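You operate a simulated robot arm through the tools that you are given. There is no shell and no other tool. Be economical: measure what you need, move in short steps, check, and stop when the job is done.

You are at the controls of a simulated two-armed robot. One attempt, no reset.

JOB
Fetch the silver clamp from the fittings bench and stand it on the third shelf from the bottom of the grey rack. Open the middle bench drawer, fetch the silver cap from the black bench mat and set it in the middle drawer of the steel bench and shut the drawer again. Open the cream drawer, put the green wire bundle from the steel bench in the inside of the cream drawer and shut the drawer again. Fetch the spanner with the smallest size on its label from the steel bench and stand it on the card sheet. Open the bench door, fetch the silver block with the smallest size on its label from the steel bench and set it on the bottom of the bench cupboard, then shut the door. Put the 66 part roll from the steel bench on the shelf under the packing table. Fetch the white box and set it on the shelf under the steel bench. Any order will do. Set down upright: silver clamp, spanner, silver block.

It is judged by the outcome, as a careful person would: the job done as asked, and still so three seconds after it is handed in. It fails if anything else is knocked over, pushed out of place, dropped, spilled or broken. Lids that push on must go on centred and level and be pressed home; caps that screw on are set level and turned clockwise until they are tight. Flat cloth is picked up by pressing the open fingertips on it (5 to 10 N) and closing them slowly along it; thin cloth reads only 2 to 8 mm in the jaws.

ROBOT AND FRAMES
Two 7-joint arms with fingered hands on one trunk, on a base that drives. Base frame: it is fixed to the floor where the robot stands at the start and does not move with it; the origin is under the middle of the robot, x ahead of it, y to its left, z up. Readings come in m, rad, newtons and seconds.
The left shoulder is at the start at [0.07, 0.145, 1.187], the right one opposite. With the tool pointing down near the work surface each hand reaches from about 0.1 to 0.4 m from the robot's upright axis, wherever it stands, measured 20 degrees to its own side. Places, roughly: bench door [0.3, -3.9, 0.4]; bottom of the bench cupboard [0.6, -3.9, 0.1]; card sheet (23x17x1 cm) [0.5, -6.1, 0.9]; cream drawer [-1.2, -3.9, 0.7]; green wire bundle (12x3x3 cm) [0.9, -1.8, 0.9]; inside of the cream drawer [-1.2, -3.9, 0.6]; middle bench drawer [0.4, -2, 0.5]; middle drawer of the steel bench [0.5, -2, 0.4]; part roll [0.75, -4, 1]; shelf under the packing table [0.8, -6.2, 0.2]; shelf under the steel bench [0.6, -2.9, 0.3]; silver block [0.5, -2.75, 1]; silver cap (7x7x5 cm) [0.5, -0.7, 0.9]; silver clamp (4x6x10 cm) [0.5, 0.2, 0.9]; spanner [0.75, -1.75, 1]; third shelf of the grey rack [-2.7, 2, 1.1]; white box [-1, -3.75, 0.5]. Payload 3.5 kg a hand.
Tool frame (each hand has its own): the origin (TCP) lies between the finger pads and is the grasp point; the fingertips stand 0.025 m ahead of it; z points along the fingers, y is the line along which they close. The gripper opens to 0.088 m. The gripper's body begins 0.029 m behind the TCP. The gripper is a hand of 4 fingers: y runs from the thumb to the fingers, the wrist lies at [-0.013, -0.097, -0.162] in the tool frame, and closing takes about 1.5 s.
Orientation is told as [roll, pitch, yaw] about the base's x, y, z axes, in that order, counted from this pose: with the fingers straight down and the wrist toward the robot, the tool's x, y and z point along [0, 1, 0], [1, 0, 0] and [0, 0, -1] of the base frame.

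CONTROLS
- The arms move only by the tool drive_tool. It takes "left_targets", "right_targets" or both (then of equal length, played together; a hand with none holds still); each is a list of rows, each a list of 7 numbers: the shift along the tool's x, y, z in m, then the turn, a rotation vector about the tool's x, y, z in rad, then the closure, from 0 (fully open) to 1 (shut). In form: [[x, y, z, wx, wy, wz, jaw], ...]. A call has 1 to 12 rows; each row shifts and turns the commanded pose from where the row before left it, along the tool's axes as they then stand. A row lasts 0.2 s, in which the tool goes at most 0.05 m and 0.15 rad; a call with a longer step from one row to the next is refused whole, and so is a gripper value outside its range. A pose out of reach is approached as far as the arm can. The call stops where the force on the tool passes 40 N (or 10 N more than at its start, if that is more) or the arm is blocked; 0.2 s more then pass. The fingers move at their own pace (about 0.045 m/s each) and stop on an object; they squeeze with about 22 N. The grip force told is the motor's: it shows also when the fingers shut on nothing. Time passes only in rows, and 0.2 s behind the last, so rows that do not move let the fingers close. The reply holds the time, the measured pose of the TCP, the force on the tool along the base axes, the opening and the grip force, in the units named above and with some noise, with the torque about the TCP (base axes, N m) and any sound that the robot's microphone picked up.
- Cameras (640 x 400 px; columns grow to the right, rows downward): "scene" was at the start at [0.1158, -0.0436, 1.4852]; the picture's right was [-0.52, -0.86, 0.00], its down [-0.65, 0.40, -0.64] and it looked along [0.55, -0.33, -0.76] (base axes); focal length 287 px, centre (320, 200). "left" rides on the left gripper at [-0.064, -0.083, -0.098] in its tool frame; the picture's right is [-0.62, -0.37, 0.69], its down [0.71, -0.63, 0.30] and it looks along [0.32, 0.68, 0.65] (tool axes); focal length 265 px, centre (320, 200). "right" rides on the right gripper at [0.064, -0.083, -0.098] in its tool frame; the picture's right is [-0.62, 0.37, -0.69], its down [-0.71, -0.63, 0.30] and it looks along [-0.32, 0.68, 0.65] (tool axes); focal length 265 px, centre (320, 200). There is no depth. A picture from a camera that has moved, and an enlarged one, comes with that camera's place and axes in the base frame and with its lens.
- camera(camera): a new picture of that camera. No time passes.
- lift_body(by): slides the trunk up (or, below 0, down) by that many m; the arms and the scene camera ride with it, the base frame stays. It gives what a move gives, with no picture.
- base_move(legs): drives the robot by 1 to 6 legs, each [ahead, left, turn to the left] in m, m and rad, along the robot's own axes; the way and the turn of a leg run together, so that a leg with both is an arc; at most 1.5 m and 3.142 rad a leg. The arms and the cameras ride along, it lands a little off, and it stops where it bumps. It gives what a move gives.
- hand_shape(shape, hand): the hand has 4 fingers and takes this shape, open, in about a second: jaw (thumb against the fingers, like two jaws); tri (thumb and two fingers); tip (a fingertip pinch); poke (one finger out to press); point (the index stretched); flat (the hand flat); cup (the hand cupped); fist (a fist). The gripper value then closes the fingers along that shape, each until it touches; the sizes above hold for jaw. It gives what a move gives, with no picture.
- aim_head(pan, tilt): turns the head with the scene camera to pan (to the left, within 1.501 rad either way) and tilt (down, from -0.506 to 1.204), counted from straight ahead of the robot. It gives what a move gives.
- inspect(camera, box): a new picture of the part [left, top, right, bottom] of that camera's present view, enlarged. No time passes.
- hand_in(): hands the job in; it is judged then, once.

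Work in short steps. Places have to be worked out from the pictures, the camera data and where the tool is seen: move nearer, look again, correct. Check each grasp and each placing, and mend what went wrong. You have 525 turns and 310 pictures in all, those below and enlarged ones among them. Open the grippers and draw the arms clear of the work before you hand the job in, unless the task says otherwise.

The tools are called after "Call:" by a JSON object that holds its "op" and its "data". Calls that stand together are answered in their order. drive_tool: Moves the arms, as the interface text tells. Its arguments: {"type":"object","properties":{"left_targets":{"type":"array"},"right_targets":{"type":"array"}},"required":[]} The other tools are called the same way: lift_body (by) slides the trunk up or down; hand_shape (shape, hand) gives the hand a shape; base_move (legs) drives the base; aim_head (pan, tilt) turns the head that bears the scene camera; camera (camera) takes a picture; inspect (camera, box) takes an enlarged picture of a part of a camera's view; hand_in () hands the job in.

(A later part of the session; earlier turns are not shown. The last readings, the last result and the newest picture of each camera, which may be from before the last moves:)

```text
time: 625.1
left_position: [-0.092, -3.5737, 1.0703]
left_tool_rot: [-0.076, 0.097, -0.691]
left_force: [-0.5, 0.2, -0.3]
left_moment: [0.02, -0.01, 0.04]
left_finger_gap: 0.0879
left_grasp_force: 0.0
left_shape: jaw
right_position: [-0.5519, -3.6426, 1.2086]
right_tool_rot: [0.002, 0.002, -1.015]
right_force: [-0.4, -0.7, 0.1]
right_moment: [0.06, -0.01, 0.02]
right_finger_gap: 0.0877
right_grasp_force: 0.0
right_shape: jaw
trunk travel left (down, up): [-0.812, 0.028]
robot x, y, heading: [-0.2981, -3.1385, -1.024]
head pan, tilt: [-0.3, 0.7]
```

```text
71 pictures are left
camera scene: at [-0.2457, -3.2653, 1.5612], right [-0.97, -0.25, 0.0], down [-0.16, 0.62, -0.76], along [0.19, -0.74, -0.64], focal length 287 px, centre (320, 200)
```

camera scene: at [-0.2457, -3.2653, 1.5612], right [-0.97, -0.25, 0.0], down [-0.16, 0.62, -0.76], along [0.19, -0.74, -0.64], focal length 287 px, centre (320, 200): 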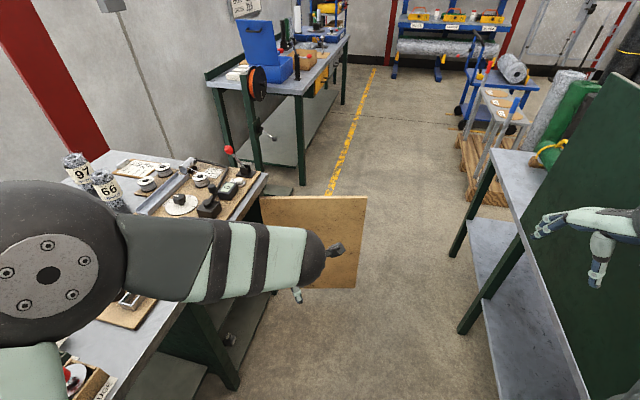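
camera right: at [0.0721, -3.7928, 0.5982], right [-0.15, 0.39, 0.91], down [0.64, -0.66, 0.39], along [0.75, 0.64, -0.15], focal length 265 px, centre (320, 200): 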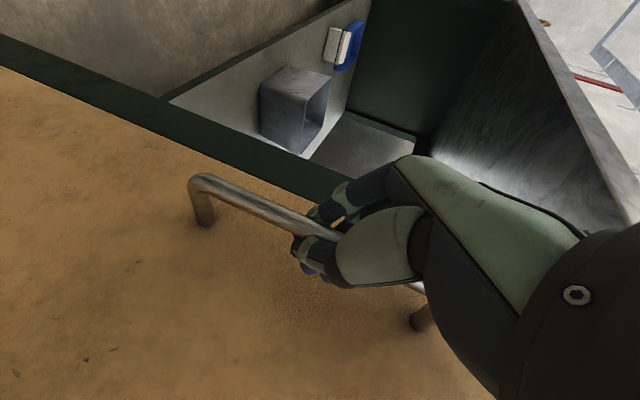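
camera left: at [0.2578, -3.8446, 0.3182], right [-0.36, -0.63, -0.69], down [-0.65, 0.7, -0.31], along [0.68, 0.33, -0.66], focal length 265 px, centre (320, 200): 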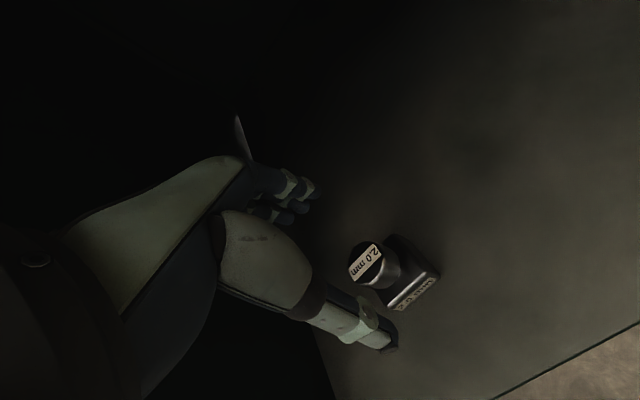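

I'll bring the right hand inward and forward so its elbow tucks in, and level the left hand, before heading south past the door.

Call:
{"op": "drive_tool", "data": {"left_targets": [[0.01, 0, 0, -0.05, 0.038, 0, 0], [0.01, 0, 0, -0.047, 0.038, 0, 0], [0.01, 0, -0.02, 0, 0, 0.11, 0], [0.02, 0, -0.02, 0, 0, 0.11, 0], [0.02, 0, -0.02, 0, 0, 0.11, 0], [0.03, 0, -0.02, 0, 0, 0, 0], [0.03, 0, -0.02, 0, 0, 0, 0], [0.03, 0, 0, 0, 0, 0, 0]], "right_targets": [[0.04, 0.025, 0, 0, 0, 0, 0], [0.04, 0.025, 0, 0, 0, 0, 0], [0.04, 0.025, 0, 0, 0, 0, 0], [0.04, 0.025, 0, 0, 0, 0, 0], [0.04, 0.025, 0, 0, 0, 0, 0], [0.04, 0.025, 0, 0, 0, 0, 0], [0.04, 0.025, 0, 0, 0, 0, 0], [0.04, 0.025, 0, 0, 0, 0, 0]]}}

Call:
{"op": "base_move", "data": {"legs": [[0, 0, -0.55], [0.3, -0.05, 0]]}}

Call:
{"op": "camera", "data": {"camera": "scene"}}

```text
time: 626.9
left_position: [0.0357, -3.4737, 1.1681]
left_tool_rot: [0.001, 0.001, -1.018]
left_force: [0.3, 0.5, 0.3]
left_moment: [-0.03, -0.01, 0.0]
left_finger_gap: 0.088
left_grasp_force: 0.0
left_shape: jaw
right_position: [-0.1728, -3.6443, 1.2117]
right_tool_rot: [0.012, 0.005, -1.023]
right_force: [1.3, 0.0, 0.4]
right_moment: [-0.01, 0.05, 0.01]
right_finger_gap: 0.0875
right_grasp_force: 0.1
right_shape: jaw
trunk travel left (down, up): [-0.812, 0.028]
robot x, y, heading: [-0.2912, -3.1347, -1.021]
head pan, tilt: [-0.3, 0.7]
```

```text
time: 630.5
left_position: [-0.2409, -3.893, 1.171]
left_tool_rot: [0.004, -0.004, -1.568]
left_force: [0.6, 0.4, 0.8]
left_moment: [0.0, -0.03, 0.0]
left_finger_gap: 0.0878
left_grasp_force: 0.0
left_shape: jaw
right_position: [-0.5082, -3.9284, 1.2133]
right_tool_rot: [0.014, -0.002, -1.568]
right_force: [0.5, -0.4, 0.0]
right_moment: [-0.03, -0.03, 0.02]
right_finger_gap: 0.0879
right_grasp_force: 0.0
right_shape: jaw
trunk travel left (down, up): [-0.812, 0.028]
robot x, y, heading: [-0.3428, -3.4379, -1.571]
head pan, tilt: [-0.3, 0.7]
```

```text
70 pictures are left
camera scene: at [-0.3672, -3.5699, 1.5615], right [-0.96, 0.3, 0.0], down [0.19, 0.61, -0.77], along [-0.23, -0.73, -0.64], focal length 287 px, centre (320, 200)
```

scene: 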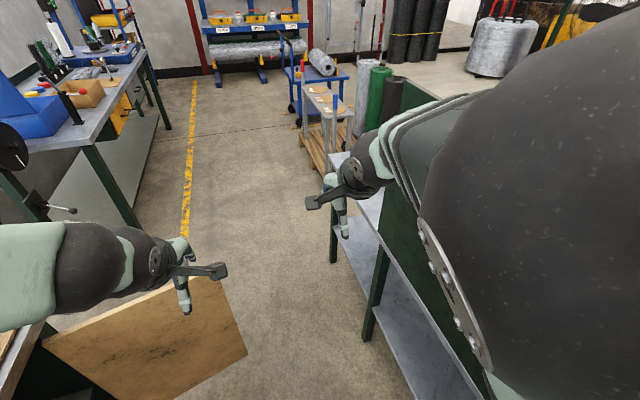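

Driving on south, letting the base nudge the door further open.

Call:
{"op": "base_move", "data": {"legs": [[0.6, -0.03, 0]]}}

Call:
{"op": "camera", "data": {"camera": "scene"}}

```text
time: 633.8
left_position: [-0.2855, -4.4763, 1.1685]
left_tool_rot: [-0.001, -0.002, -1.587]
left_force: [0.0, 0.5, -0.3]
left_moment: [-0.01, 0.01, -0.02]
left_finger_gap: 0.0879
left_grasp_force: 0.1
left_shape: jaw
right_position: [-0.554, -4.5076, 1.2134]
right_tool_rot: [0.015, 0.0, -1.589]
right_force: [0.3, -1.1, 0.1]
right_moment: [0.03, 0.05, -0.03]
right_finger_gap: 0.088
right_grasp_force: 0.0
right_shape: jaw
trunk travel left (down, up): [-0.812, 0.028]
robot x, y, heading: [-0.3828, -4.0206, -1.591]
head pan, tilt: [-0.3, 0.7]
stopped in leg 1: the robot was blocked; the commanded pose is now the measured one
```

```text
69 pictures are left
camera scene: at [-0.4039, -4.1519, 1.5615], right [-0.95, 0.31, 0.0], down [0.2, 0.61, -0.77], along [-0.24, -0.73, -0.64], focal length 287 px, centre (320, 200)
```

scene: 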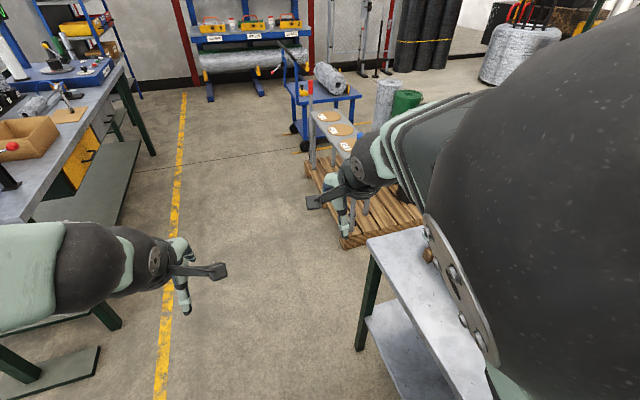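

Blocked by the door at its limit. I'll back up, shift right 10 cm to hug the panel bench side, and try passing.

Call:
{"op": "base_move", "data": {"legs": [[-0.15, 0, 0.02], [0, -0.1, 0], [0.5, 0, 0]]}}

Call:
{"op": "camera", "data": {"camera": "scene"}}

```text
time: 638.5
left_position: [-0.3757, -4.8298, 1.1699]
left_tool_rot: [0.003, 0.001, -1.557]
left_force: [0.0, -0.2, 0.5]
left_moment: [0.03, -0.01, -0.03]
left_finger_gap: 0.0879
left_grasp_force: 0.1
left_shape: jaw
right_position: [-0.6412, -4.87, 1.2134]
right_tool_rot: [0.02, 0.0, -1.558]
right_force: [-0.6, 0.1, -0.4]
right_moment: [0.0, 0.0, 0.01]
right_finger_gap: 0.0878
right_grasp_force: 0.0
right_shape: jaw
trunk travel left (down, up): [-0.812, 0.028]
robot x, y, heading: [-0.4794, -4.3761, -1.561]
head pan, tilt: [-0.3, 0.7]
```

```text
68 pictures are left
camera scene: at [-0.5049, -4.5092, 1.5614], right [-0.96, 0.29, 0.0], down [0.18, 0.62, -0.77], along [-0.22, -0.73, -0.64], focal length 287 px, centre (320, 200)
```

scene: 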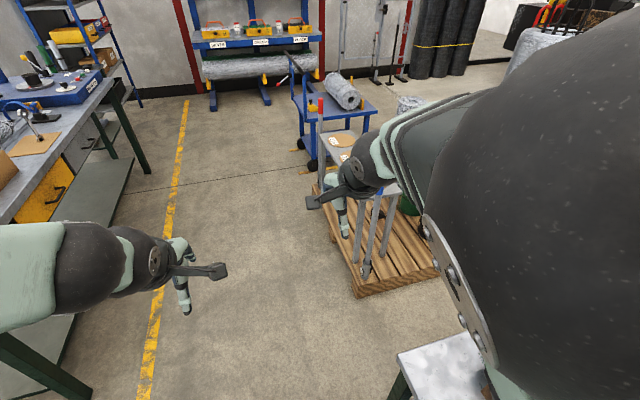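

Call:
{"op": "inspect", "data": {"camera": "scene", "box": [0, 70, 120, 170]}}

Call:
{"op": "base_move", "data": {"legs": [[0.5, 0.1, 0], [0, 0, 3.13]]}}

Call:
{"op": "aim_head", "data": {"pan": -0.2, "tilt": 0.7}}

Call:
{"op": "camera", "data": {"camera": "scene"}}

```text
4.00 times, centred on (60, 120) of scene
camera zoom: at [-0.5049, -4.5092, 1.5614], right [-0.96, 0.29, 0.0], down [0.18, 0.62, -0.77], along [-0.22, -0.73, -0.64], focal length 1148 px, centre (1360, 520)
```

zoom: 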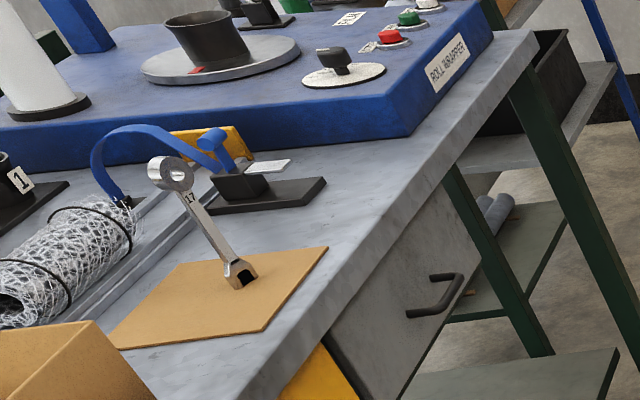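

```text
time: 649.0
left_position: [-0.5105, -4.4331, 1.1693]
left_tool_rot: [0.004, -0.003, 1.647]
left_force: [-0.5, 0.3, -0.1]
left_moment: [0.0, 0.0, -0.02]
left_finger_gap: 0.0881
left_grasp_force: 0.1
left_shape: jaw
right_position: [-0.2467, -4.3783, 1.212]
right_tool_rot: [0.019, 0.002, 1.645]
right_force: [-0.5, 0.2, 0.3]
right_moment: [0.0, 0.02, 0.02]
right_finger_gap: 0.0878
right_grasp_force: 0.0
right_shape: jaw
trunk travel left (down, up): [-0.812, 0.028]
robot x, y, heading: [-0.3785, -4.8794, 1.642]
head pan, tilt: [-0.3, 0.7]
```

```text
time: 649.6
left_position: [-0.5096, -4.4332, 1.1699]
left_tool_rot: [0.0, -0.003, 1.648]
left_force: [0.7, 0.0, 0.3]
left_moment: [0.04, -0.03, 0.0]
left_finger_gap: 0.0879
left_grasp_force: 0.2
left_shape: jaw
right_position: [-0.2462, -4.3777, 1.2127]
right_tool_rot: [0.021, 0.001, 1.643]
right_force: [-0.1, -0.1, 0.1]
right_moment: [-0.01, 0.02, 0.0]
right_finger_gap: 0.0875
right_grasp_force: 0.1
right_shape: jaw
trunk travel left (down, up): [-0.812, 0.028]
robot x, y, heading: [-0.3794, -4.883, 1.642]
head pan, tilt: [-0.201, 0.7]
```

```text
66 pictures are left
camera scene: at [-0.3703, -4.7512, 1.5612], right [0.99, -0.13, 0.0], down [-0.08, -0.64, -0.76], along [0.1, 0.76, -0.64], focal length 287 px, centre (320, 200)
```

scene: 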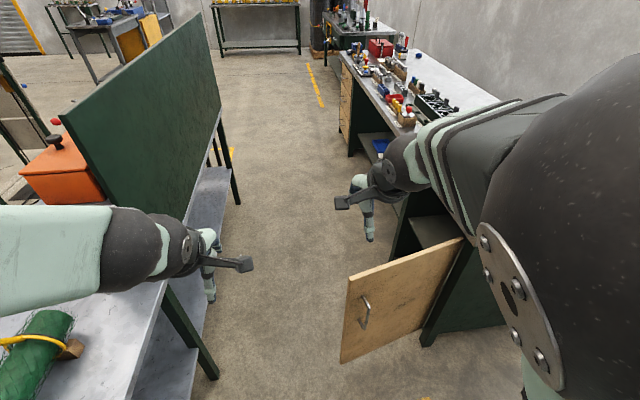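

The spanner still stands and I'm now on the door's outer side. I'll back off a little, shift right, close the right fist and lower it to door height.

Call:
{"op": "base_move", "data": {"legs": [[-0.12, -0.15, -0.07]]}}

Call:
{"op": "drive_tool", "data": {"right_targets": [[0, 0, 0, 0, 0, 0, 0.5], [0, 0, 0, 0, 0, 0, 1], [0, 0, 0, 0, 0, 0, 1], [0, 0, 0, 0, 0, 0, 1]]}}

Call:
{"op": "lift_body", "data": {"by": -0.4}}

Call:
{"op": "lift_body", "data": {"by": -0.25}}

Call:
{"op": "base_move", "data": {"legs": [[0.3, 0, 0]]}}

Call:
{"op": "aim_head", "data": {"pan": -0.2, "tilt": 0.5}}

Call:
{"op": "camera", "data": {"camera": "scene"}}

```text
time: 651.2
left_position: [-0.3277, -4.5362, 1.1673]
left_tool_rot: [0.001, -0.001, 1.574]
left_force: [-1.4, 0.3, 0.0]
left_moment: [-0.02, -0.02, 0.03]
left_finger_gap: 0.0879
left_grasp_force: 0.1
left_shape: jaw
right_position: [-0.0613, -4.4995, 1.211]
right_tool_rot: [0.018, 0.004, 1.573]
right_force: [0.1, 0.6, -0.4]
right_moment: [-0.04, -0.03, -0.01]
right_finger_gap: 0.0877
right_grasp_force: 0.1
right_shape: jaw
trunk travel left (down, up): [-0.812, 0.028]
robot x, y, heading: [-0.2241, -4.9942, 1.571]
head pan, tilt: [-0.201, 0.7]
```

```text
time: 652.2
left_position: [-0.3246, -4.5377, 1.1698]
left_tool_rot: [0.004, -0.002, 1.573]
left_force: [0.0, -0.1, -1.1]
left_moment: [-0.02, -0.02, 0.01]
left_finger_gap: 0.0882
left_grasp_force: 0.1
left_shape: jaw
right_position: [-0.0567, -4.5015, 1.2114]
right_tool_rot: [0.022, 0.002, 1.571]
right_force: [0.5, -0.7, 0.1]
right_moment: [0.02, -0.01, 0.01]
right_finger_gap: 0.001
right_grasp_force: 0.0
right_shape: jaw
trunk travel left (down, up): [-0.812, 0.028]
robot x, y, heading: [-0.223, -4.9939, 1.57]
head pan, tilt: [-0.201, 0.7]
```

```text
time: 656.0
left_position: [-0.3259, -4.538, 0.7699]
left_tool_rot: [0.003, -0.001, 1.575]
left_force: [0.5, -0.7, 0.1]
left_moment: [0.03, 0.01, -0.02]
left_finger_gap: 0.0878
left_grasp_force: 0.0
left_shape: jaw
right_position: [-0.0562, -4.5019, 0.8117]
right_tool_rot: [0.018, 0.003, 1.571]
right_force: [-0.4, -0.3, -0.6]
right_moment: [0.01, 0.0, -0.01]
right_finger_gap: 0.0001
right_grasp_force: 22.5
right_shape: jaw
trunk travel left (down, up): [-0.412, 0.428]
robot x, y, heading: [-0.2204, -4.9953, 1.572]
head pan, tilt: [-0.201, 0.7]
```

```text
time: 658.6
left_position: [-0.3244, -4.5384, 0.5191]
left_tool_rot: [0.005, -0.001, 1.576]
left_force: [0.2, 0.1, -0.9]
left_moment: [0.02, 0.0, -0.03]
left_finger_gap: 0.0878
left_grasp_force: 0.1
left_shape: jaw
right_position: [-0.0571, -4.5025, 0.5612]
right_tool_rot: [0.019, 0.0, 1.572]
right_force: [-0.2, 0.1, 0.4]
right_moment: [0.03, -0.01, 0.02]
right_finger_gap: 0.0
right_grasp_force: 22.2
right_shape: jaw
trunk travel left (down, up): [-0.162, 0.678]
robot x, y, heading: [-0.2254, -5.0018, 1.568]
head pan, tilt: [-0.201, 0.7]
```

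```text
time: 660.7
left_position: [-0.3258, -4.2326, 0.5194]
left_tool_rot: [0.005, -0.003, 1.577]
left_force: [-0.1, -0.1, 0.0]
left_moment: [0.01, -0.02, -0.01]
left_finger_gap: 0.0884
left_grasp_force: 0.1
left_shape: jaw
right_position: [-0.0598, -4.1952, 0.5611]
right_tool_rot: [0.02, 0.002, 1.576]
right_force: [0.3, 0.2, 0.7]
right_moment: [-0.04, 0.03, 0.03]
right_finger_gap: 0.0
right_grasp_force: 22.4
right_shape: jaw
trunk travel left (down, up): [-0.162, 0.678]
robot x, y, heading: [-0.2226, -4.6902, 1.576]
head pan, tilt: [-0.201, 0.7]
```

```text
time: 661.4
left_position: [-0.3258, -4.231, 0.5197]
left_tool_rot: [0.002, 0.0, 1.578]
left_force: [-0.1, 0.7, 0.1]
left_moment: [-0.02, -0.01, -0.02]
left_finger_gap: 0.0881
left_grasp_force: 0.1
left_shape: jaw
right_position: [-0.0592, -4.1947, 0.5612]
right_tool_rot: [0.021, 0.002, 1.576]
right_force: [0.1, 0.6, -0.5]
right_moment: [0.01, -0.05, 0.01]
right_finger_gap: 0.0002
right_grasp_force: 22.0
right_shape: jaw
trunk travel left (down, up): [-0.162, 0.678]
robot x, y, heading: [-0.2232, -4.6896, 1.572]
head pan, tilt: [-0.201, 0.499]
```

```text
65 pictures are left
camera scene: at [-0.2071, -4.5529, 0.9289], right [0.98, -0.2, 0.0], down [-0.09, -0.47, -0.88], along [0.17, 0.86, -0.48], focal length 287 px, centre (320, 200)
```

scene: 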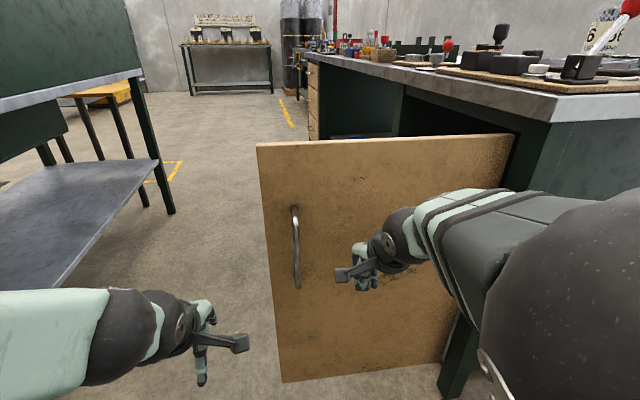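

The door is being pushed. Continue forward 0.25 m.

Call:
{"op": "base_move", "data": {"legs": [[0.25, 0, 0]]}}

Call:
{"op": "camera", "data": {"camera": "scene"}}

```text
time: 663.2
left_position: [-0.3246, -3.9777, 0.5186]
left_tool_rot: [0.006, -0.002, 1.573]
left_force: [0.4, -0.4, 0.4]
left_moment: [0.02, -0.02, 0.03]
left_finger_gap: 0.0881
left_grasp_force: 0.2
left_shape: jaw
right_position: [-0.0574, -3.9412, 0.562]
right_tool_rot: [0.02, 0.001, 1.571]
right_force: [0.6, 0.4, -0.2]
right_moment: [0.02, -0.02, -0.01]
right_finger_gap: 0.0001
right_grasp_force: 22.4
right_shape: jaw
trunk travel left (down, up): [-0.162, 0.678]
robot x, y, heading: [-0.2207, -4.4305, 1.566]
head pan, tilt: [-0.201, 0.499]
```

```text
64 pictures are left
camera scene: at [-0.2065, -4.2989, 0.9289], right [0.98, -0.2, 0.0], down [-0.1, -0.47, -0.88], along [0.18, 0.86, -0.48], focal length 287 px, centre (320, 200)
```

scene: 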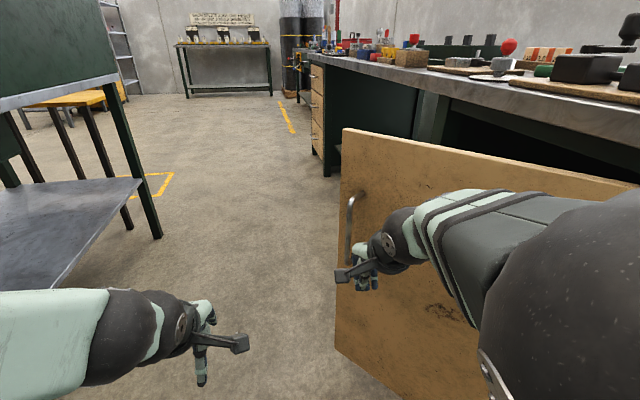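

The door is at about 55°. I'll push it sideways (+x) with the right hand.

Call:
{"op": "drive_tool", "data": {"right_targets": [[-0.04, 0, 0, 0, 0, 0, 1], [-0.04, 0, 0, 0, 0, 0, 1], [-0.04, 0, 0, 0, 0, 0, 1], [-0.03, 0, 0, 0, 0, 0, 1]]}}

Call:
{"op": "camera", "data": {"camera": "scene"}}

```text
time: 664.2
left_position: [-0.3241, -3.9776, 0.5187]
left_tool_rot: [0.005, -0.002, 1.573]
left_force: [-0.4, -0.5, 0.0]
left_moment: [-0.01, 0.02, -0.02]
left_finger_gap: 0.0878
left_grasp_force: 0.0
left_shape: jaw
right_position: [0.0936, -3.9429, 0.5551]
right_tool_rot: [0.018, 0.002, 1.571]
right_force: [-0.3, 0.5, 0.1]
right_moment: [0.01, 0.03, 0.04]
right_finger_gap: 0.0003
right_grasp_force: 21.8
right_shape: jaw
trunk travel left (down, up): [-0.162, 0.678]
robot x, y, heading: [-0.2258, -4.436, 1.571]
head pan, tilt: [-0.201, 0.499]
```

```text
63 pictures are left
camera scene: at [-0.2064, -4.2991, 0.9289], right [0.98, -0.2, 0.0], down [-0.1, -0.47, -0.88], along [0.18, 0.86, -0.48], focal length 287 px, centre (320, 200)
```

scene: 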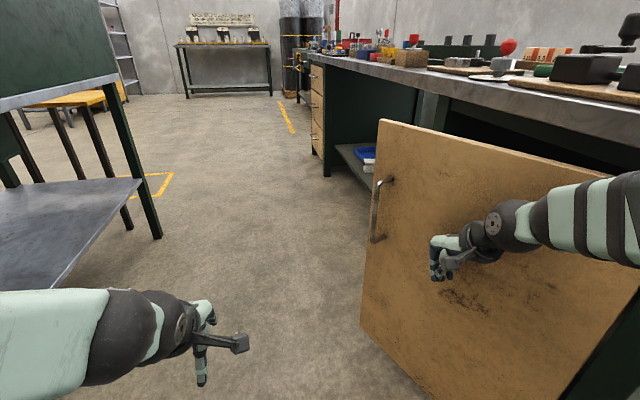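

Continue pushing sideways.

Call:
{"op": "drive_tool", "data": {"right_targets": [[-0.02, 0.01, 0, 0, 0, 0, 1], [-0.02, 0.01, 0, 0, 0, 0, 1], [-0.02, 0.01, 0, 0, 0, 0, 1], [-0.02, 0.01, 0, 0, 0, 0, 1]]}}

Call:
{"op": "camera", "data": {"camera": "scene"}}

```text
time: 665.2
left_position: [-0.3244, -3.9778, 0.5183]
left_tool_rot: [0.005, -0.001, 1.573]
left_force: [-0.2, 0.2, 0.3]
left_moment: [0.0, 0.0, 0.0]
left_finger_gap: 0.0881
left_grasp_force: 0.1
left_shape: jaw
right_position: [0.1738, -3.9025, 0.5582]
right_tool_rot: [0.019, 0.001, 1.57]
right_force: [-0.5, -0.6, 0.5]
right_moment: [0.01, 0.02, -0.02]
right_finger_gap: 0.0
right_grasp_force: 21.6
right_shape: jaw
trunk travel left (down, up): [-0.162, 0.678]
robot x, y, heading: [-0.2243, -4.4312, 1.567]
head pan, tilt: [-0.201, 0.499]
```

```text
62 pictures are left
camera scene: at [-0.2062, -4.299, 0.9289], right [0.98, -0.2, 0.0], down [-0.1, -0.47, -0.88], along [0.18, 0.86, -0.48], focal length 287 px, centre (320, 200)
```

scene: 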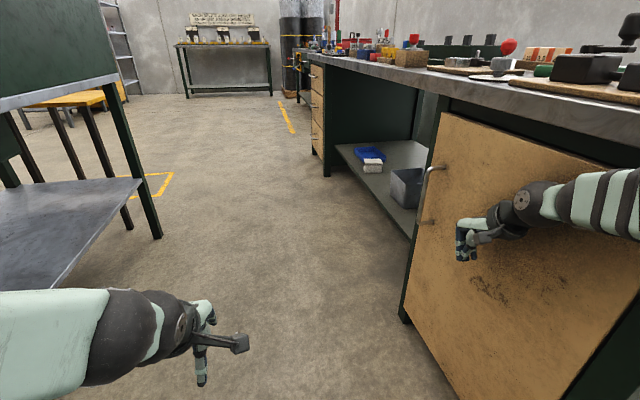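

Almost closed. Pushing the last bit with force stop.

Call:
{"op": "drive_tool", "data": {"right_targets": [[-0.015, 0, 0, 0, 0, 0, 1], [-0.015, 0, 0, 0, 0, 0, 1], [-0.015, 0, 0, 0, 0, 0, 1], [-0.015, 0, 0, 0, 0, 0, 1], [-0.015, 0, 0, 0, 0, 0, 1]]}}

Call:
{"op": "camera", "data": {"camera": "scene"}}

```text
time: 666.6
left_position: [-0.3616, -3.9781, 0.5238]
left_tool_rot: [-0.009, -0.01, 1.615]
left_force: [-1.1, 0.2, 0.6]
left_moment: [-0.01, -0.02, -0.05]
left_finger_gap: 0.0882
left_grasp_force: 0.1
left_shape: jaw
right_position: [0.1832, -3.876, 0.5747]
right_tool_rot: [0.013, -0.011, 1.665]
right_force: [0.2, 0.3, 0.8]
right_moment: [0.0, 0.01, 0.02]
right_finger_gap: 0.0
right_grasp_force: 22.2
right_shape: jaw
trunk travel left (down, up): [-0.162, 0.678]
robot x, y, heading: [-0.2389, -4.4281, 1.61]
head pan, tilt: [-0.201, 0.499]
stopped in row 5 (right hand): the arm was blocked; the commanded pose is now the measured one
```

```text
61 pictures are left
camera scene: at [-0.2374, -4.2983, 0.9324], right [0.99, -0.16, 0.01], down [-0.06, -0.47, -0.88], along [0.15, 0.87, -0.47], focal length 287 px, centre (320, 200)
```

scene: 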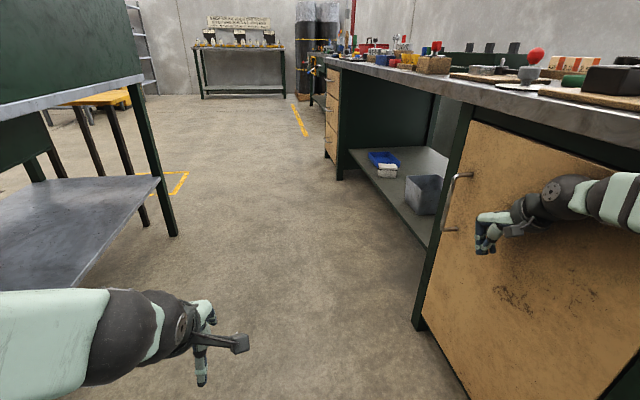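

The door looks nearly flush. I'll retract the hand and check the gap.

Call:
{"op": "drive_tool", "data": {"right_targets": [[0.04, 0, 0, 0, 0, 0, 1], [0.045, 0, 0, 0, 0, 0, 1], [0.045, -0.01, 0, 0, 0, 0, 0.5], [0.045, -0.02, 0, 0, 0, 0, 0]]}}

Call:
{"op": "inspect", "data": {"camera": "scene", "box": [390, 80, 640, 400]}}

```text
time: 667.6
left_position: [-0.352, -3.9751, 0.5201]
left_tool_rot: [0.006, -0.001, 1.608]
left_force: [0.4, 0.3, -0.4]
left_moment: [0.01, 0.03, 0.0]
left_finger_gap: 0.0882
left_grasp_force: 0.0
left_shape: jaw
right_position: [0.0249, -3.9189, 0.5606]
right_tool_rot: [0.04, 0.005, 1.651]
right_force: [0.0, 0.3, 0.2]
right_moment: [0.01, -0.03, 0.02]
right_finger_gap: 0.0298
right_grasp_force: 0.0
right_shape: jaw
trunk travel left (down, up): [-0.162, 0.678]
robot x, y, heading: [-0.2348, -4.4284, 1.607]
head pan, tilt: [-0.201, 0.499]
```

```text
1.25 times, centred on (515, 240) of scene
camera zoom: at [-0.2226, -4.2915, 0.929], right [0.99, -0.17, 0.0], down [-0.08, -0.47, -0.88], along [0.15, 0.87, -0.48], focal length 359 px, centre (76, 150)
```

zoom: 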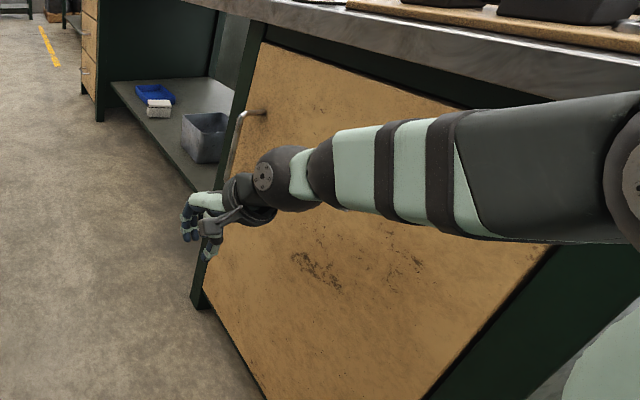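

The door seems shut; I'll verify from the front later. Next I back off, raise the trunk, and face +x at the gap south of the bench to look for the 66 roll.

Call:
{"op": "base_move", "data": {"legs": [[-0.3, 0.1, -0.036]]}}

Call:
{"op": "lift_body", "data": {"by": 0.4}}

Call:
{"op": "lift_body", "data": {"by": 0.25}}

Call:
{"op": "aim_head", "data": {"pan": -0.9, "tilt": 0.6}}

Call:
{"op": "camera", "data": {"camera": "scene"}}

```text
time: 669.8
left_position: [-0.4275, -4.2709, 0.5198]
left_tool_rot: [0.006, -0.001, 1.572]
left_force: [-0.1, 1.3, 0.4]
left_moment: [-0.02, -0.05, 0.0]
left_finger_gap: 0.088
left_grasp_force: 0.0
left_shape: jaw
right_position: [-0.0472, -4.229, 0.5613]
right_tool_rot: [0.039, 0.003, 1.614]
right_force: [-0.5, 0.2, -0.1]
right_moment: [0.01, -0.01, 0.02]
right_finger_gap: 0.0877
right_grasp_force: 0.1
right_shape: jaw
trunk travel left (down, up): [-0.162, 0.678]
robot x, y, heading: [-0.3232, -4.7287, 1.565]
head pan, tilt: [-0.201, 0.499]
```

```text
time: 673.6
left_position: [-0.4268, -4.2699, 0.9197]
left_tool_rot: [0.005, -0.001, 1.574]
left_force: [0.2, 0.8, 0.3]
left_moment: [0.02, 0.01, 0.02]
left_finger_gap: 0.0883
left_grasp_force: 0.1
left_shape: jaw
right_position: [-0.0479, -4.2306, 0.9598]
right_tool_rot: [0.04, 0.002, 1.611]
right_force: [-0.3, -0.1, -0.3]
right_moment: [0.01, 0.0, 0.01]
right_finger_gap: 0.0877
right_grasp_force: 0.0
right_shape: jaw
trunk travel left (down, up): [-0.562, 0.278]
robot x, y, heading: [-0.3302, -4.7271, 1.568]
head pan, tilt: [-0.201, 0.499]
```

```text
time: 676.2
left_position: [-0.4267, -4.2712, 1.1686]
left_tool_rot: [0.007, -0.002, 1.571]
left_force: [-0.2, -0.2, 0.9]
left_moment: [0.01, -0.01, 0.01]
left_finger_gap: 0.0881
left_grasp_force: 0.1
left_shape: jaw
right_position: [-0.0476, -4.2302, 1.2095]
right_tool_rot: [0.04, 0.003, 1.611]
right_force: [0.0, 0.0, -0.3]
right_moment: [-0.01, -0.01, -0.02]
right_finger_gap: 0.0875
right_grasp_force: 0.1
right_shape: jaw
trunk travel left (down, up): [-0.812, 0.028]
robot x, y, heading: [-0.3233, -4.7263, 1.565]
head pan, tilt: [-0.201, 0.499]
```

```text
time: 677.2
left_position: [-0.4278, -4.2706, 1.1696]
left_tool_rot: [0.005, -0.001, 1.572]
left_force: [0.5, -0.2, -0.3]
left_moment: [-0.02, 0.03, 0.02]
left_finger_gap: 0.088
left_grasp_force: 0.1
left_shape: jaw
right_position: [-0.0472, -4.2311, 1.2106]
right_tool_rot: [0.041, 0.002, 1.613]
right_force: [-0.5, 0.1, -0.2]
right_moment: [-0.02, 0.0, 0.0]
right_finger_gap: 0.0876
right_grasp_force: 0.1
right_shape: jaw
trunk travel left (down, up): [-0.812, 0.028]
robot x, y, heading: [-0.3294, -4.7303, 1.563]
head pan, tilt: [-0.901, 0.6]
```

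```text
59 pictures are left
camera scene: at [-0.2592, -4.6269, 1.5699], right [0.62, -0.79, 0.0], down [-0.44, -0.35, -0.83], along [0.65, 0.51, -0.56], focal length 287 px, centre (320, 200)
```

scene: 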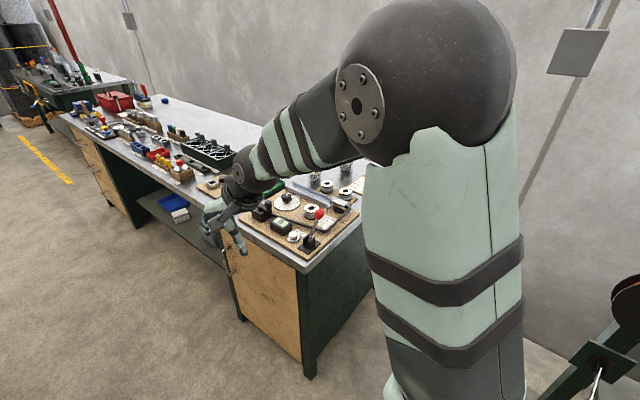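

Call:
{"op": "inspect", "data": {"camera": "scene", "box": [200, 200, 380, 390]}}

```text
2.11 times, centred on (290, 295) of scene
camera zoom: at [-0.2592, -4.6269, 1.5699], right [0.62, -0.79, 0.0], down [-0.44, -0.35, -0.83], along [0.65, 0.51, -0.56], focal length 604 px, centre (383, 0)
```

zoom: 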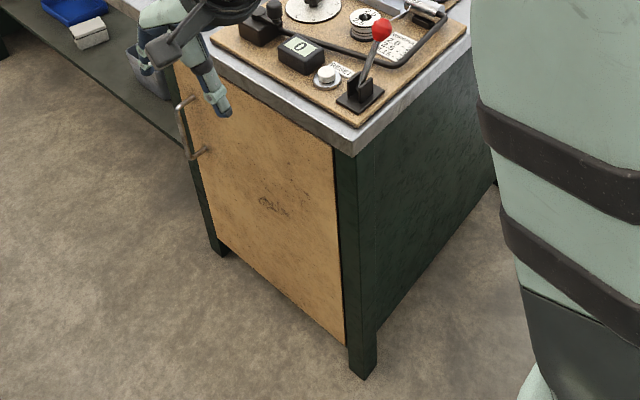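

The door looks flush. I'll now strafe along the gap to x≈0.5, facing +y, to see the rolls from the bench's south end.

Call:
{"op": "base_move", "data": {"legs": [[0.07, -0.8, 0]]}}

Call:
{"op": "aim_head", "data": {"pan": -0.1, "tilt": 0.7}}

Call:
{"op": "camera", "data": {"camera": "scene"}}

```text
time: 681.5
left_position: [0.3681, -4.2041, 1.1682]
left_tool_rot: [0.004, -0.002, 1.572]
left_force: [-0.9, -0.3, 0.3]
left_moment: [0.0, -0.01, -0.02]
left_finger_gap: 0.088
left_grasp_force: 0.0
left_shape: jaw
right_position: [0.745, -4.1608, 1.2113]
right_tool_rot: [0.038, 0.002, 1.615]
right_force: [-0.1, 0.0, -0.2]
right_moment: [0.01, 0.02, 0.02]
right_finger_gap: 0.0876
right_grasp_force: 0.0
right_shape: jaw
trunk travel left (down, up): [-0.812, 0.028]
robot x, y, heading: [0.4647, -4.6655, 1.573]
head pan, tilt: [-0.901, 0.6]
```

```text
time: 682.7
left_position: [0.3682, -4.2037, 1.1695]
left_tool_rot: [0.006, -0.002, 1.574]
left_force: [-0.1, -0.8, 0.3]
left_moment: [0.01, 0.01, 0.02]
left_finger_gap: 0.088
left_grasp_force: 0.0
left_shape: jaw
right_position: [0.7477, -4.1633, 1.2109]
right_tool_rot: [0.04, 0.004, 1.614]
right_force: [0.8, -0.3, 0.0]
right_moment: [-0.01, -0.01, -0.03]
right_finger_gap: 0.0872
right_grasp_force: 0.0
right_shape: jaw
trunk travel left (down, up): [-0.812, 0.028]
robot x, y, heading: [0.4684, -4.6654, 1.57]
head pan, tilt: [-0.099, 0.7]
```

```text
57 pictures are left
camera scene: at [0.4764, -4.5303, 1.5613], right [0.99, -0.1, 0.0], down [-0.07, -0.64, -0.76], along [0.08, 0.76, -0.64], focal length 287 px, centre (320, 200)
```

scene: 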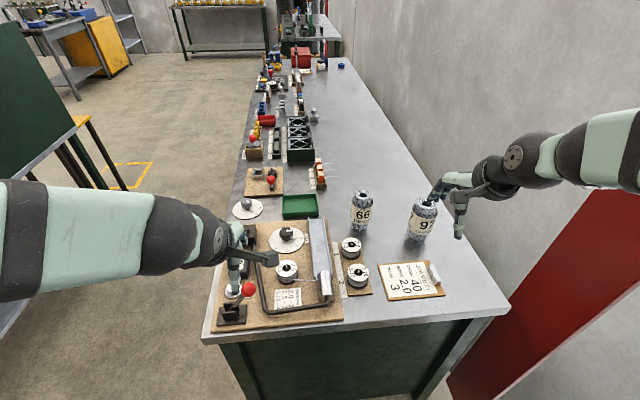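

Roll 66 is at about (0.687, -3.86), 15 cm tall, with the 97 roll 18 cm to its right. I'll use the left hand with the fingers tilted forward, closing along x. First raise the right hand and rotate the left.

Call:
{"op": "drive_tool", "data": {"left_targets": [[0, 0, 0, 0, 0, 0.143, 0], [0, 0, 0, 0, 0, 0.143, 0], [0, 0, 0, 0, 0, 0.143, 0], [0, 0, 0, 0, 0, 0.143, 0], [0, 0, 0, 0, 0, 0.143, 0], [0, 0, 0, 0, 0, 0.143, 0], [0, 0, 0, 0, 0, 0.143, 0], [0, 0, 0, 0, 0, 0.143, 0], [0, 0, 0, 0, 0, 0.143, 0], [0, 0, 0, 0, 0, 0.143, 0], [0, 0, 0, 0, 0, 0.143, 0]], "right_targets": [[0.01, -0.01, -0.03, 0, 0, 0, 0], [0.01, -0.01, -0.03, 0, 0, 0, 0], [0.01, -0.01, -0.03, 0, 0, 0, 0], [0, 0, 0, 0, 0, 0, 0], [0, 0, 0, 0, 0, 0, 0], [0, 0, 0, 0, 0, 0, 0], [0, 0, 0, 0, 0, 0, 0], [0, 0, 0, 0, 0, 0, 0], [0, 0, 0, 0, 0, 0, 0], [0, 0, 0, 0, 0, 0, 0], [0, 0, 0, 0, 0, 0, 0]]}}

Call:
{"op": "drive_tool", "data": {"left_targets": [[0, 0, 0, 0, 0.14, 0, 0], [0, 0, 0, 0, 0.14, 0, 0], [0, 0, 0, 0, 0.14, 0, 0], [0, 0, 0, 0, 0.14, 0, 0], [0, 0, 0, 0, 0.14, 0, 0], [0, 0, 0, 0, 0.14, 0, 0], [0, 0, 0, 0, 0.14, 0, 0]]}}

Call:
{"op": "base_move", "data": {"legs": [[0.13, -0.1, 0]]}}

Call:
{"op": "camera", "data": {"camera": "scene"}}

```text
time: 685.1
left_position: [0.368, -4.2028, 1.1681]
left_tool_rot: [0.001, 0.005, -0.001]
left_force: [0.9, 1.2, -0.3]
left_moment: [-0.07, 0.0, 0.03]
left_finger_gap: 0.0878
left_grasp_force: 0.0
left_shape: jaw
right_position: [0.7232, -4.1924, 1.3018]
right_tool_rot: [0.04, 0.006, 1.612]
right_force: [1.0, 1.1, 0.5]
right_moment: [0.04, 0.01, 0.0]
right_finger_gap: 0.0877
right_grasp_force: 0.0
right_shape: jaw
trunk travel left (down, up): [-0.812, 0.028]
robot x, y, heading: [0.4664, -4.6635, 1.567]
head pan, tilt: [-0.099, 0.7]
```

```text
time: 686.7
left_position: [0.3677, -4.2034, 1.169]
left_tool_rot: [0.983, 0.004, 0.002]
left_force: [-0.3, 0.2, -0.3]
left_moment: [0.05, 0.02, 0.01]
left_finger_gap: 0.0881
left_grasp_force: 0.0
left_shape: jaw
right_position: [0.7224, -4.1936, 1.3008]
right_tool_rot: [0.038, 0.005, 1.614]
right_force: [0.7, 0.5, 0.8]
right_moment: [-0.02, 0.02, 0.01]
right_finger_gap: 0.0873
right_grasp_force: 0.0
right_shape: jaw
trunk travel left (down, up): [-0.812, 0.028]
robot x, y, heading: [0.4681, -4.6597, 1.573]
head pan, tilt: [-0.099, 0.7]
```

```text
time: 688.1
left_position: [0.4678, -4.0764, 1.1707]
left_tool_rot: [0.984, 0.005, -0.002]
left_force: [-0.2, 0.3, -0.4]
left_moment: [-0.01, -0.02, 0.0]
left_finger_gap: 0.0883
left_grasp_force: 0.0
left_shape: jaw
right_position: [0.822, -4.0669, 1.3029]
right_tool_rot: [0.035, 0.001, 1.616]
right_force: [-0.6, -1.0, -0.1]
right_moment: [-0.01, -0.01, 0.02]
right_finger_gap: 0.0873
right_grasp_force: 0.0
right_shape: jaw
trunk travel left (down, up): [-0.812, 0.028]
robot x, y, heading: [0.569, -4.5326, 1.568]
head pan, tilt: [-0.099, 0.7]
```

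```text
56 pictures are left
camera scene: at [0.5747, -4.4048, 1.5616], right [0.99, -0.1, 0.0], down [-0.06, -0.64, -0.77], along [0.08, 0.76, -0.64], focal length 287 px, centre (320, 200)
```

scene: 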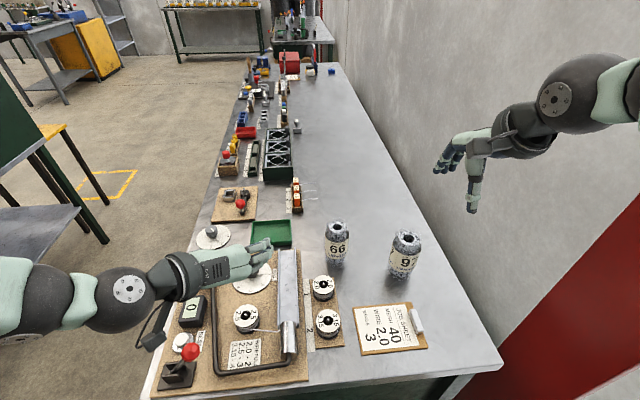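

Roll 66: centre (0.681, -3.87), top ≈1.02. I'll bring the base slightly closer, lower the trunk 0.12, and move the left hand to a pre-grasp point.

Call:
{"op": "base_move", "data": {"legs": [[0.03, -0.05, 0]]}}

Call:
{"op": "lift_body", "data": {"by": -0.12}}

Call:
{"op": "drive_tool", "data": {"left_targets": [[0.005, 0.04, 0, 0, 0, 0, 0], [0.005, 0.04, 0, 0, 0, 0, 0], [0, 0.04, 0.0, 0, 0, 0, 0], [0, 0.04, 0.0, 0, 0, 0, 0]]}}

Call:
{"op": "camera", "data": {"camera": "left"}}

Call:
{"op": "camera", "data": {"camera": "scene"}}

```text
time: 689.1
left_position: [0.5108, -4.0494, 1.1706]
left_tool_rot: [0.985, -0.001, 0.002]
left_force: [-0.6, 0.0, -0.5]
left_moment: [-0.01, -0.03, 0.03]
left_finger_gap: 0.0877
left_grasp_force: 0.0
left_shape: jaw
right_position: [0.8642, -4.0392, 1.3065]
right_tool_rot: [0.034, 0.001, 1.616]
right_force: [0.7, -0.1, -1.2]
right_moment: [0.01, -0.03, -0.01]
right_finger_gap: 0.0876
right_grasp_force: 0.0
right_shape: jaw
trunk travel left (down, up): [-0.812, 0.028]
robot x, y, heading: [0.6209, -4.5033, 1.571]
head pan, tilt: [-0.099, 0.7]
```

```text
time: 690.6
left_position: [0.5188, -4.0457, 1.0493]
left_tool_rot: [0.981, 0.004, 0.002]
left_force: [0.0, -0.1, -0.8]
left_moment: [0.02, 0.0, 0.01]
left_finger_gap: 0.0881
left_grasp_force: 0.1
left_shape: jaw
right_position: [0.8717, -4.0335, 1.1818]
right_tool_rot: [0.038, 0.002, 1.615]
right_force: [-0.3, 0.2, 0.3]
right_moment: [-0.02, 0.03, -0.02]
right_finger_gap: 0.0876
right_grasp_force: 0.0
right_shape: jaw
trunk travel left (down, up): [-0.692, 0.148]
robot x, y, heading: [0.6136, -4.5038, 1.569]
head pan, tilt: [-0.099, 0.7]
```

```text
time: 691.6
left_position: [0.6787, -4.0381, 1.057]
left_tool_rot: [0.981, 0.008, 0.002]
left_force: [0.3, -0.3, -0.6]
left_moment: [-0.03, 0.02, 0.03]
left_finger_gap: 0.0884
left_grasp_force: 0.0
left_shape: jaw
right_position: [0.8743, -4.0351, 1.181]
right_tool_rot: [0.042, 0.002, 1.617]
right_force: [-0.4, -0.1, 0.1]
right_moment: [-0.02, -0.02, -0.01]
right_finger_gap: 0.0877
right_grasp_force: 0.0
right_shape: jaw
trunk travel left (down, up): [-0.692, 0.148]
robot x, y, heading: [0.6189, -4.5032, 1.572]
head pan, tilt: [-0.099, 0.7]
```

```text
55 pictures are left
camera left: at [0.5959, -4.1577, 1.0583], right [-0.38, 0.23, -0.9], down [-0.63, 0.65, 0.43], along [0.68, 0.72, -0.1], focal length 265 px, centre (320, 200)
```

left: 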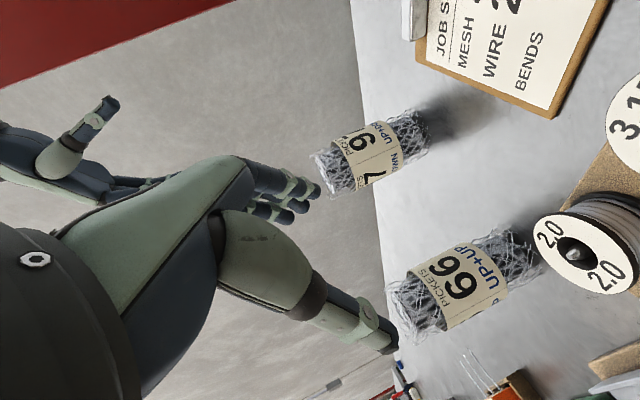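

```text
54 pictures are left
camera scene: at [0.6287, -4.372, 1.4412], right [0.99, -0.1, 0.0], down [-0.07, -0.64, -0.76], along [0.08, 0.76, -0.64], focal length 287 px, centre (320, 200)
```

scene: 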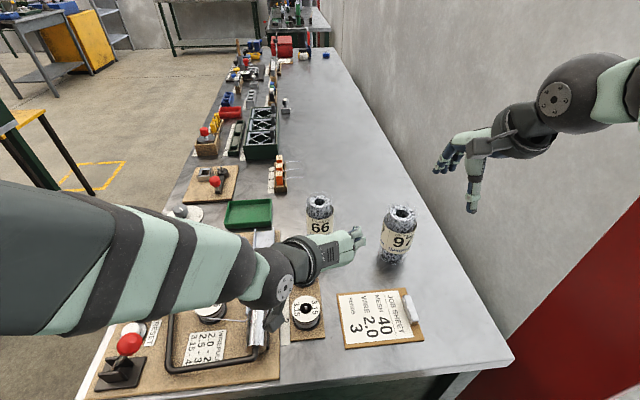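

Everything lines up: the target is 0.195 m straight along the tool axis. I'll advance 0.15 and check.

Call:
{"op": "drive_tool", "data": {"left_targets": [[0, -0.003, 0.04, 0, 0, 0, 0], [0, 0, 0.04, 0, 0, 0, 0], [0, 0, 0.04, 0, 0, 0, 0], [0, 0, 0.03, 0, 0, 0, 0]]}}

Call:
{"op": "camera", "data": {"camera": "left"}}

Call:
{"op": "inspect", "data": {"camera": "scene", "box": [220, 150, 440, 320]}}

```text
time: 692.6
left_position: [0.6738, -3.9134, 0.9721]
left_tool_rot: [0.978, 0.005, 0.002]
left_force: [0.2, 0.3, 0.7]
left_moment: [0.03, 0.0, 0.03]
left_finger_gap: 0.0881
left_grasp_force: 0.1
left_shape: jaw
right_position: [0.8709, -4.0329, 1.1814]
right_tool_rot: [0.038, 0.007, 1.617]
right_force: [-0.6, 0.9, -0.1]
right_moment: [-0.01, 0.0, -0.01]
right_finger_gap: 0.0876
right_grasp_force: 0.0
right_shape: jaw
trunk travel left (down, up): [-0.692, 0.148]
robot x, y, heading: [0.6195, -4.5022, 1.571]
head pan, tilt: [-0.099, 0.7]
```

```text
53 pictures are left
camera left: at [0.5906, -4.0324, 0.9731], right [-0.37, 0.23, -0.9], down [-0.63, 0.65, 0.43], along [0.68, 0.72, -0.1], focal length 265 px, centre (320, 200)
```

left: 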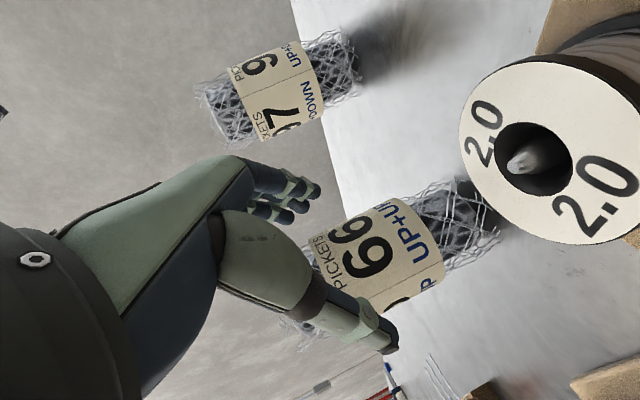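

```text
2.35 times, centred on (330, 235) of scene
camera zoom: at [0.6257, -4.3701, 1.4411], right [0.99, -0.1, 0.0], down [-0.07, -0.64, -0.76], along [0.08, 0.76, -0.65], focal length 676 px, centre (296, 118)
```

zoom: 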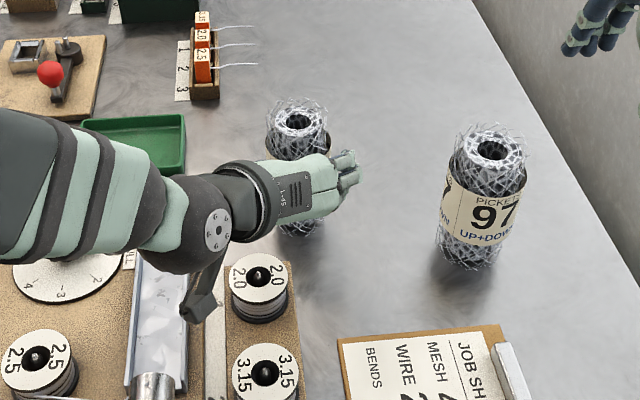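

Centred (roll x≈0.673). Advancing the last 4 cm and closing.

Call:
{"op": "drive_tool", "data": {"left_targets": [[0, 0, 0.02, 0, 0, 0, 0], [0, 0, 0.02, 0, 0, 0, 0], [0, 0, 0, 0, 0, 0, 0.3], [0, 0, 0, 0, 0, 0, 0.6], [0, 0, 0, 0, 0, 0, 0.8], [0, 0, 0, 0, 0, 0, 0.8], [0, 0, 0, 0, 0, 0, 0.8]]}}

Call:
{"op": "camera", "data": {"camera": "left"}}

```text
time: 694.2
left_position: [0.6741, -3.8828, 0.9501]
left_tool_rot: [0.98, 0.005, 0.001]
left_force: [-0.2, -0.7, 0.2]
left_moment: [-0.05, 0.05, 0.0]
left_finger_gap: 0.0536
left_grasp_force: 21.8
left_shape: jaw
right_position: [0.8723, -4.0347, 1.1817]
right_tool_rot: [0.037, 0.004, 1.616]
right_force: [-0.5, -0.8, 0.1]
right_moment: [0.01, -0.03, 0.01]
right_finger_gap: 0.0878
right_grasp_force: 0.0
right_shape: jaw
trunk travel left (down, up): [-0.692, 0.148]
robot x, y, heading: [0.6148, -4.5061, 1.57]
head pan, tilt: [-0.099, 0.7]
```

```text
51 pictures are left
camera left: at [0.5904, -4.0006, 0.9523], right [-0.37, 0.23, -0.9], down [-0.63, 0.65, 0.43], along [0.68, 0.72, -0.1], focal length 265 px, centre (320, 200)
```

left: 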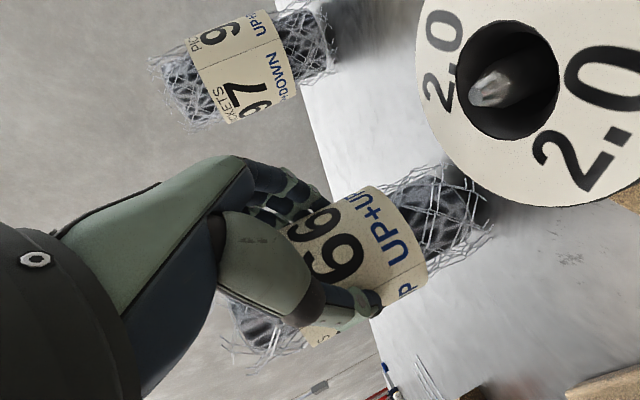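

Gripped (54 mm, 22 N). Lifting straight up, then backing away.

Call:
{"op": "drive_tool", "data": {"left_targets": [[0.025, 0, -0.0166, 0, 0, 0, 0.9], [0.037, 0, -0.025, 0, 0, 0, 0.9], [0.037, 0, -0.025, 0, 0, 0, 0.9], [0.037, 0, -0.025, 0, 0, 0, 0.9], [0, 0, 0, 0, 0, 0, 0.9]]}}

Call:
{"op": "camera", "data": {"camera": "scene"}}

```text
time: 695.4
left_position: [0.6725, -3.882, 1.1187]
left_tool_rot: [0.978, 0.001, 0.003]
left_force: [0.3, 0.0, -2.1]
left_moment: [-0.06, 0.0, 0.02]
left_finger_gap: 0.0532
left_grasp_force: 21.4
left_shape: jaw
right_position: [0.8724, -4.0337, 1.1821]
right_tool_rot: [0.039, 0.004, 1.616]
right_force: [1.1, 0.2, 0.5]
right_moment: [-0.01, -0.01, 0.01]
right_finger_gap: 0.0876
right_grasp_force: 0.0
right_shape: jaw
trunk travel left (down, up): [-0.692, 0.148]
robot x, y, heading: [0.616, -4.5028, 1.573]
head pan, tilt: [-0.099, 0.7]
```

```text
50 pictures are left
camera scene: at [0.6258, -4.371, 1.4411], right [0.99, -0.1, 0.0], down [-0.07, -0.64, -0.76], along [0.08, 0.76, -0.64], focal length 287 px, centre (320, 200)
```

scene: 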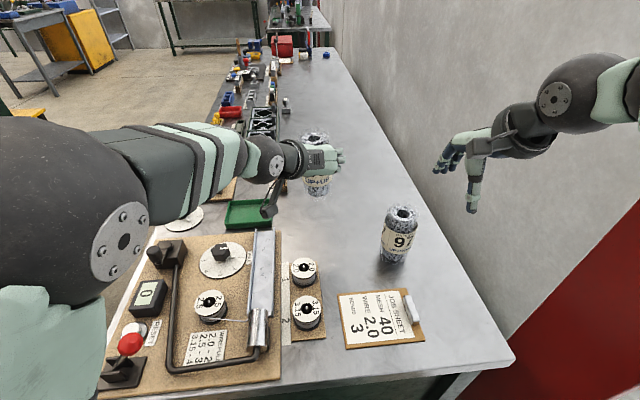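

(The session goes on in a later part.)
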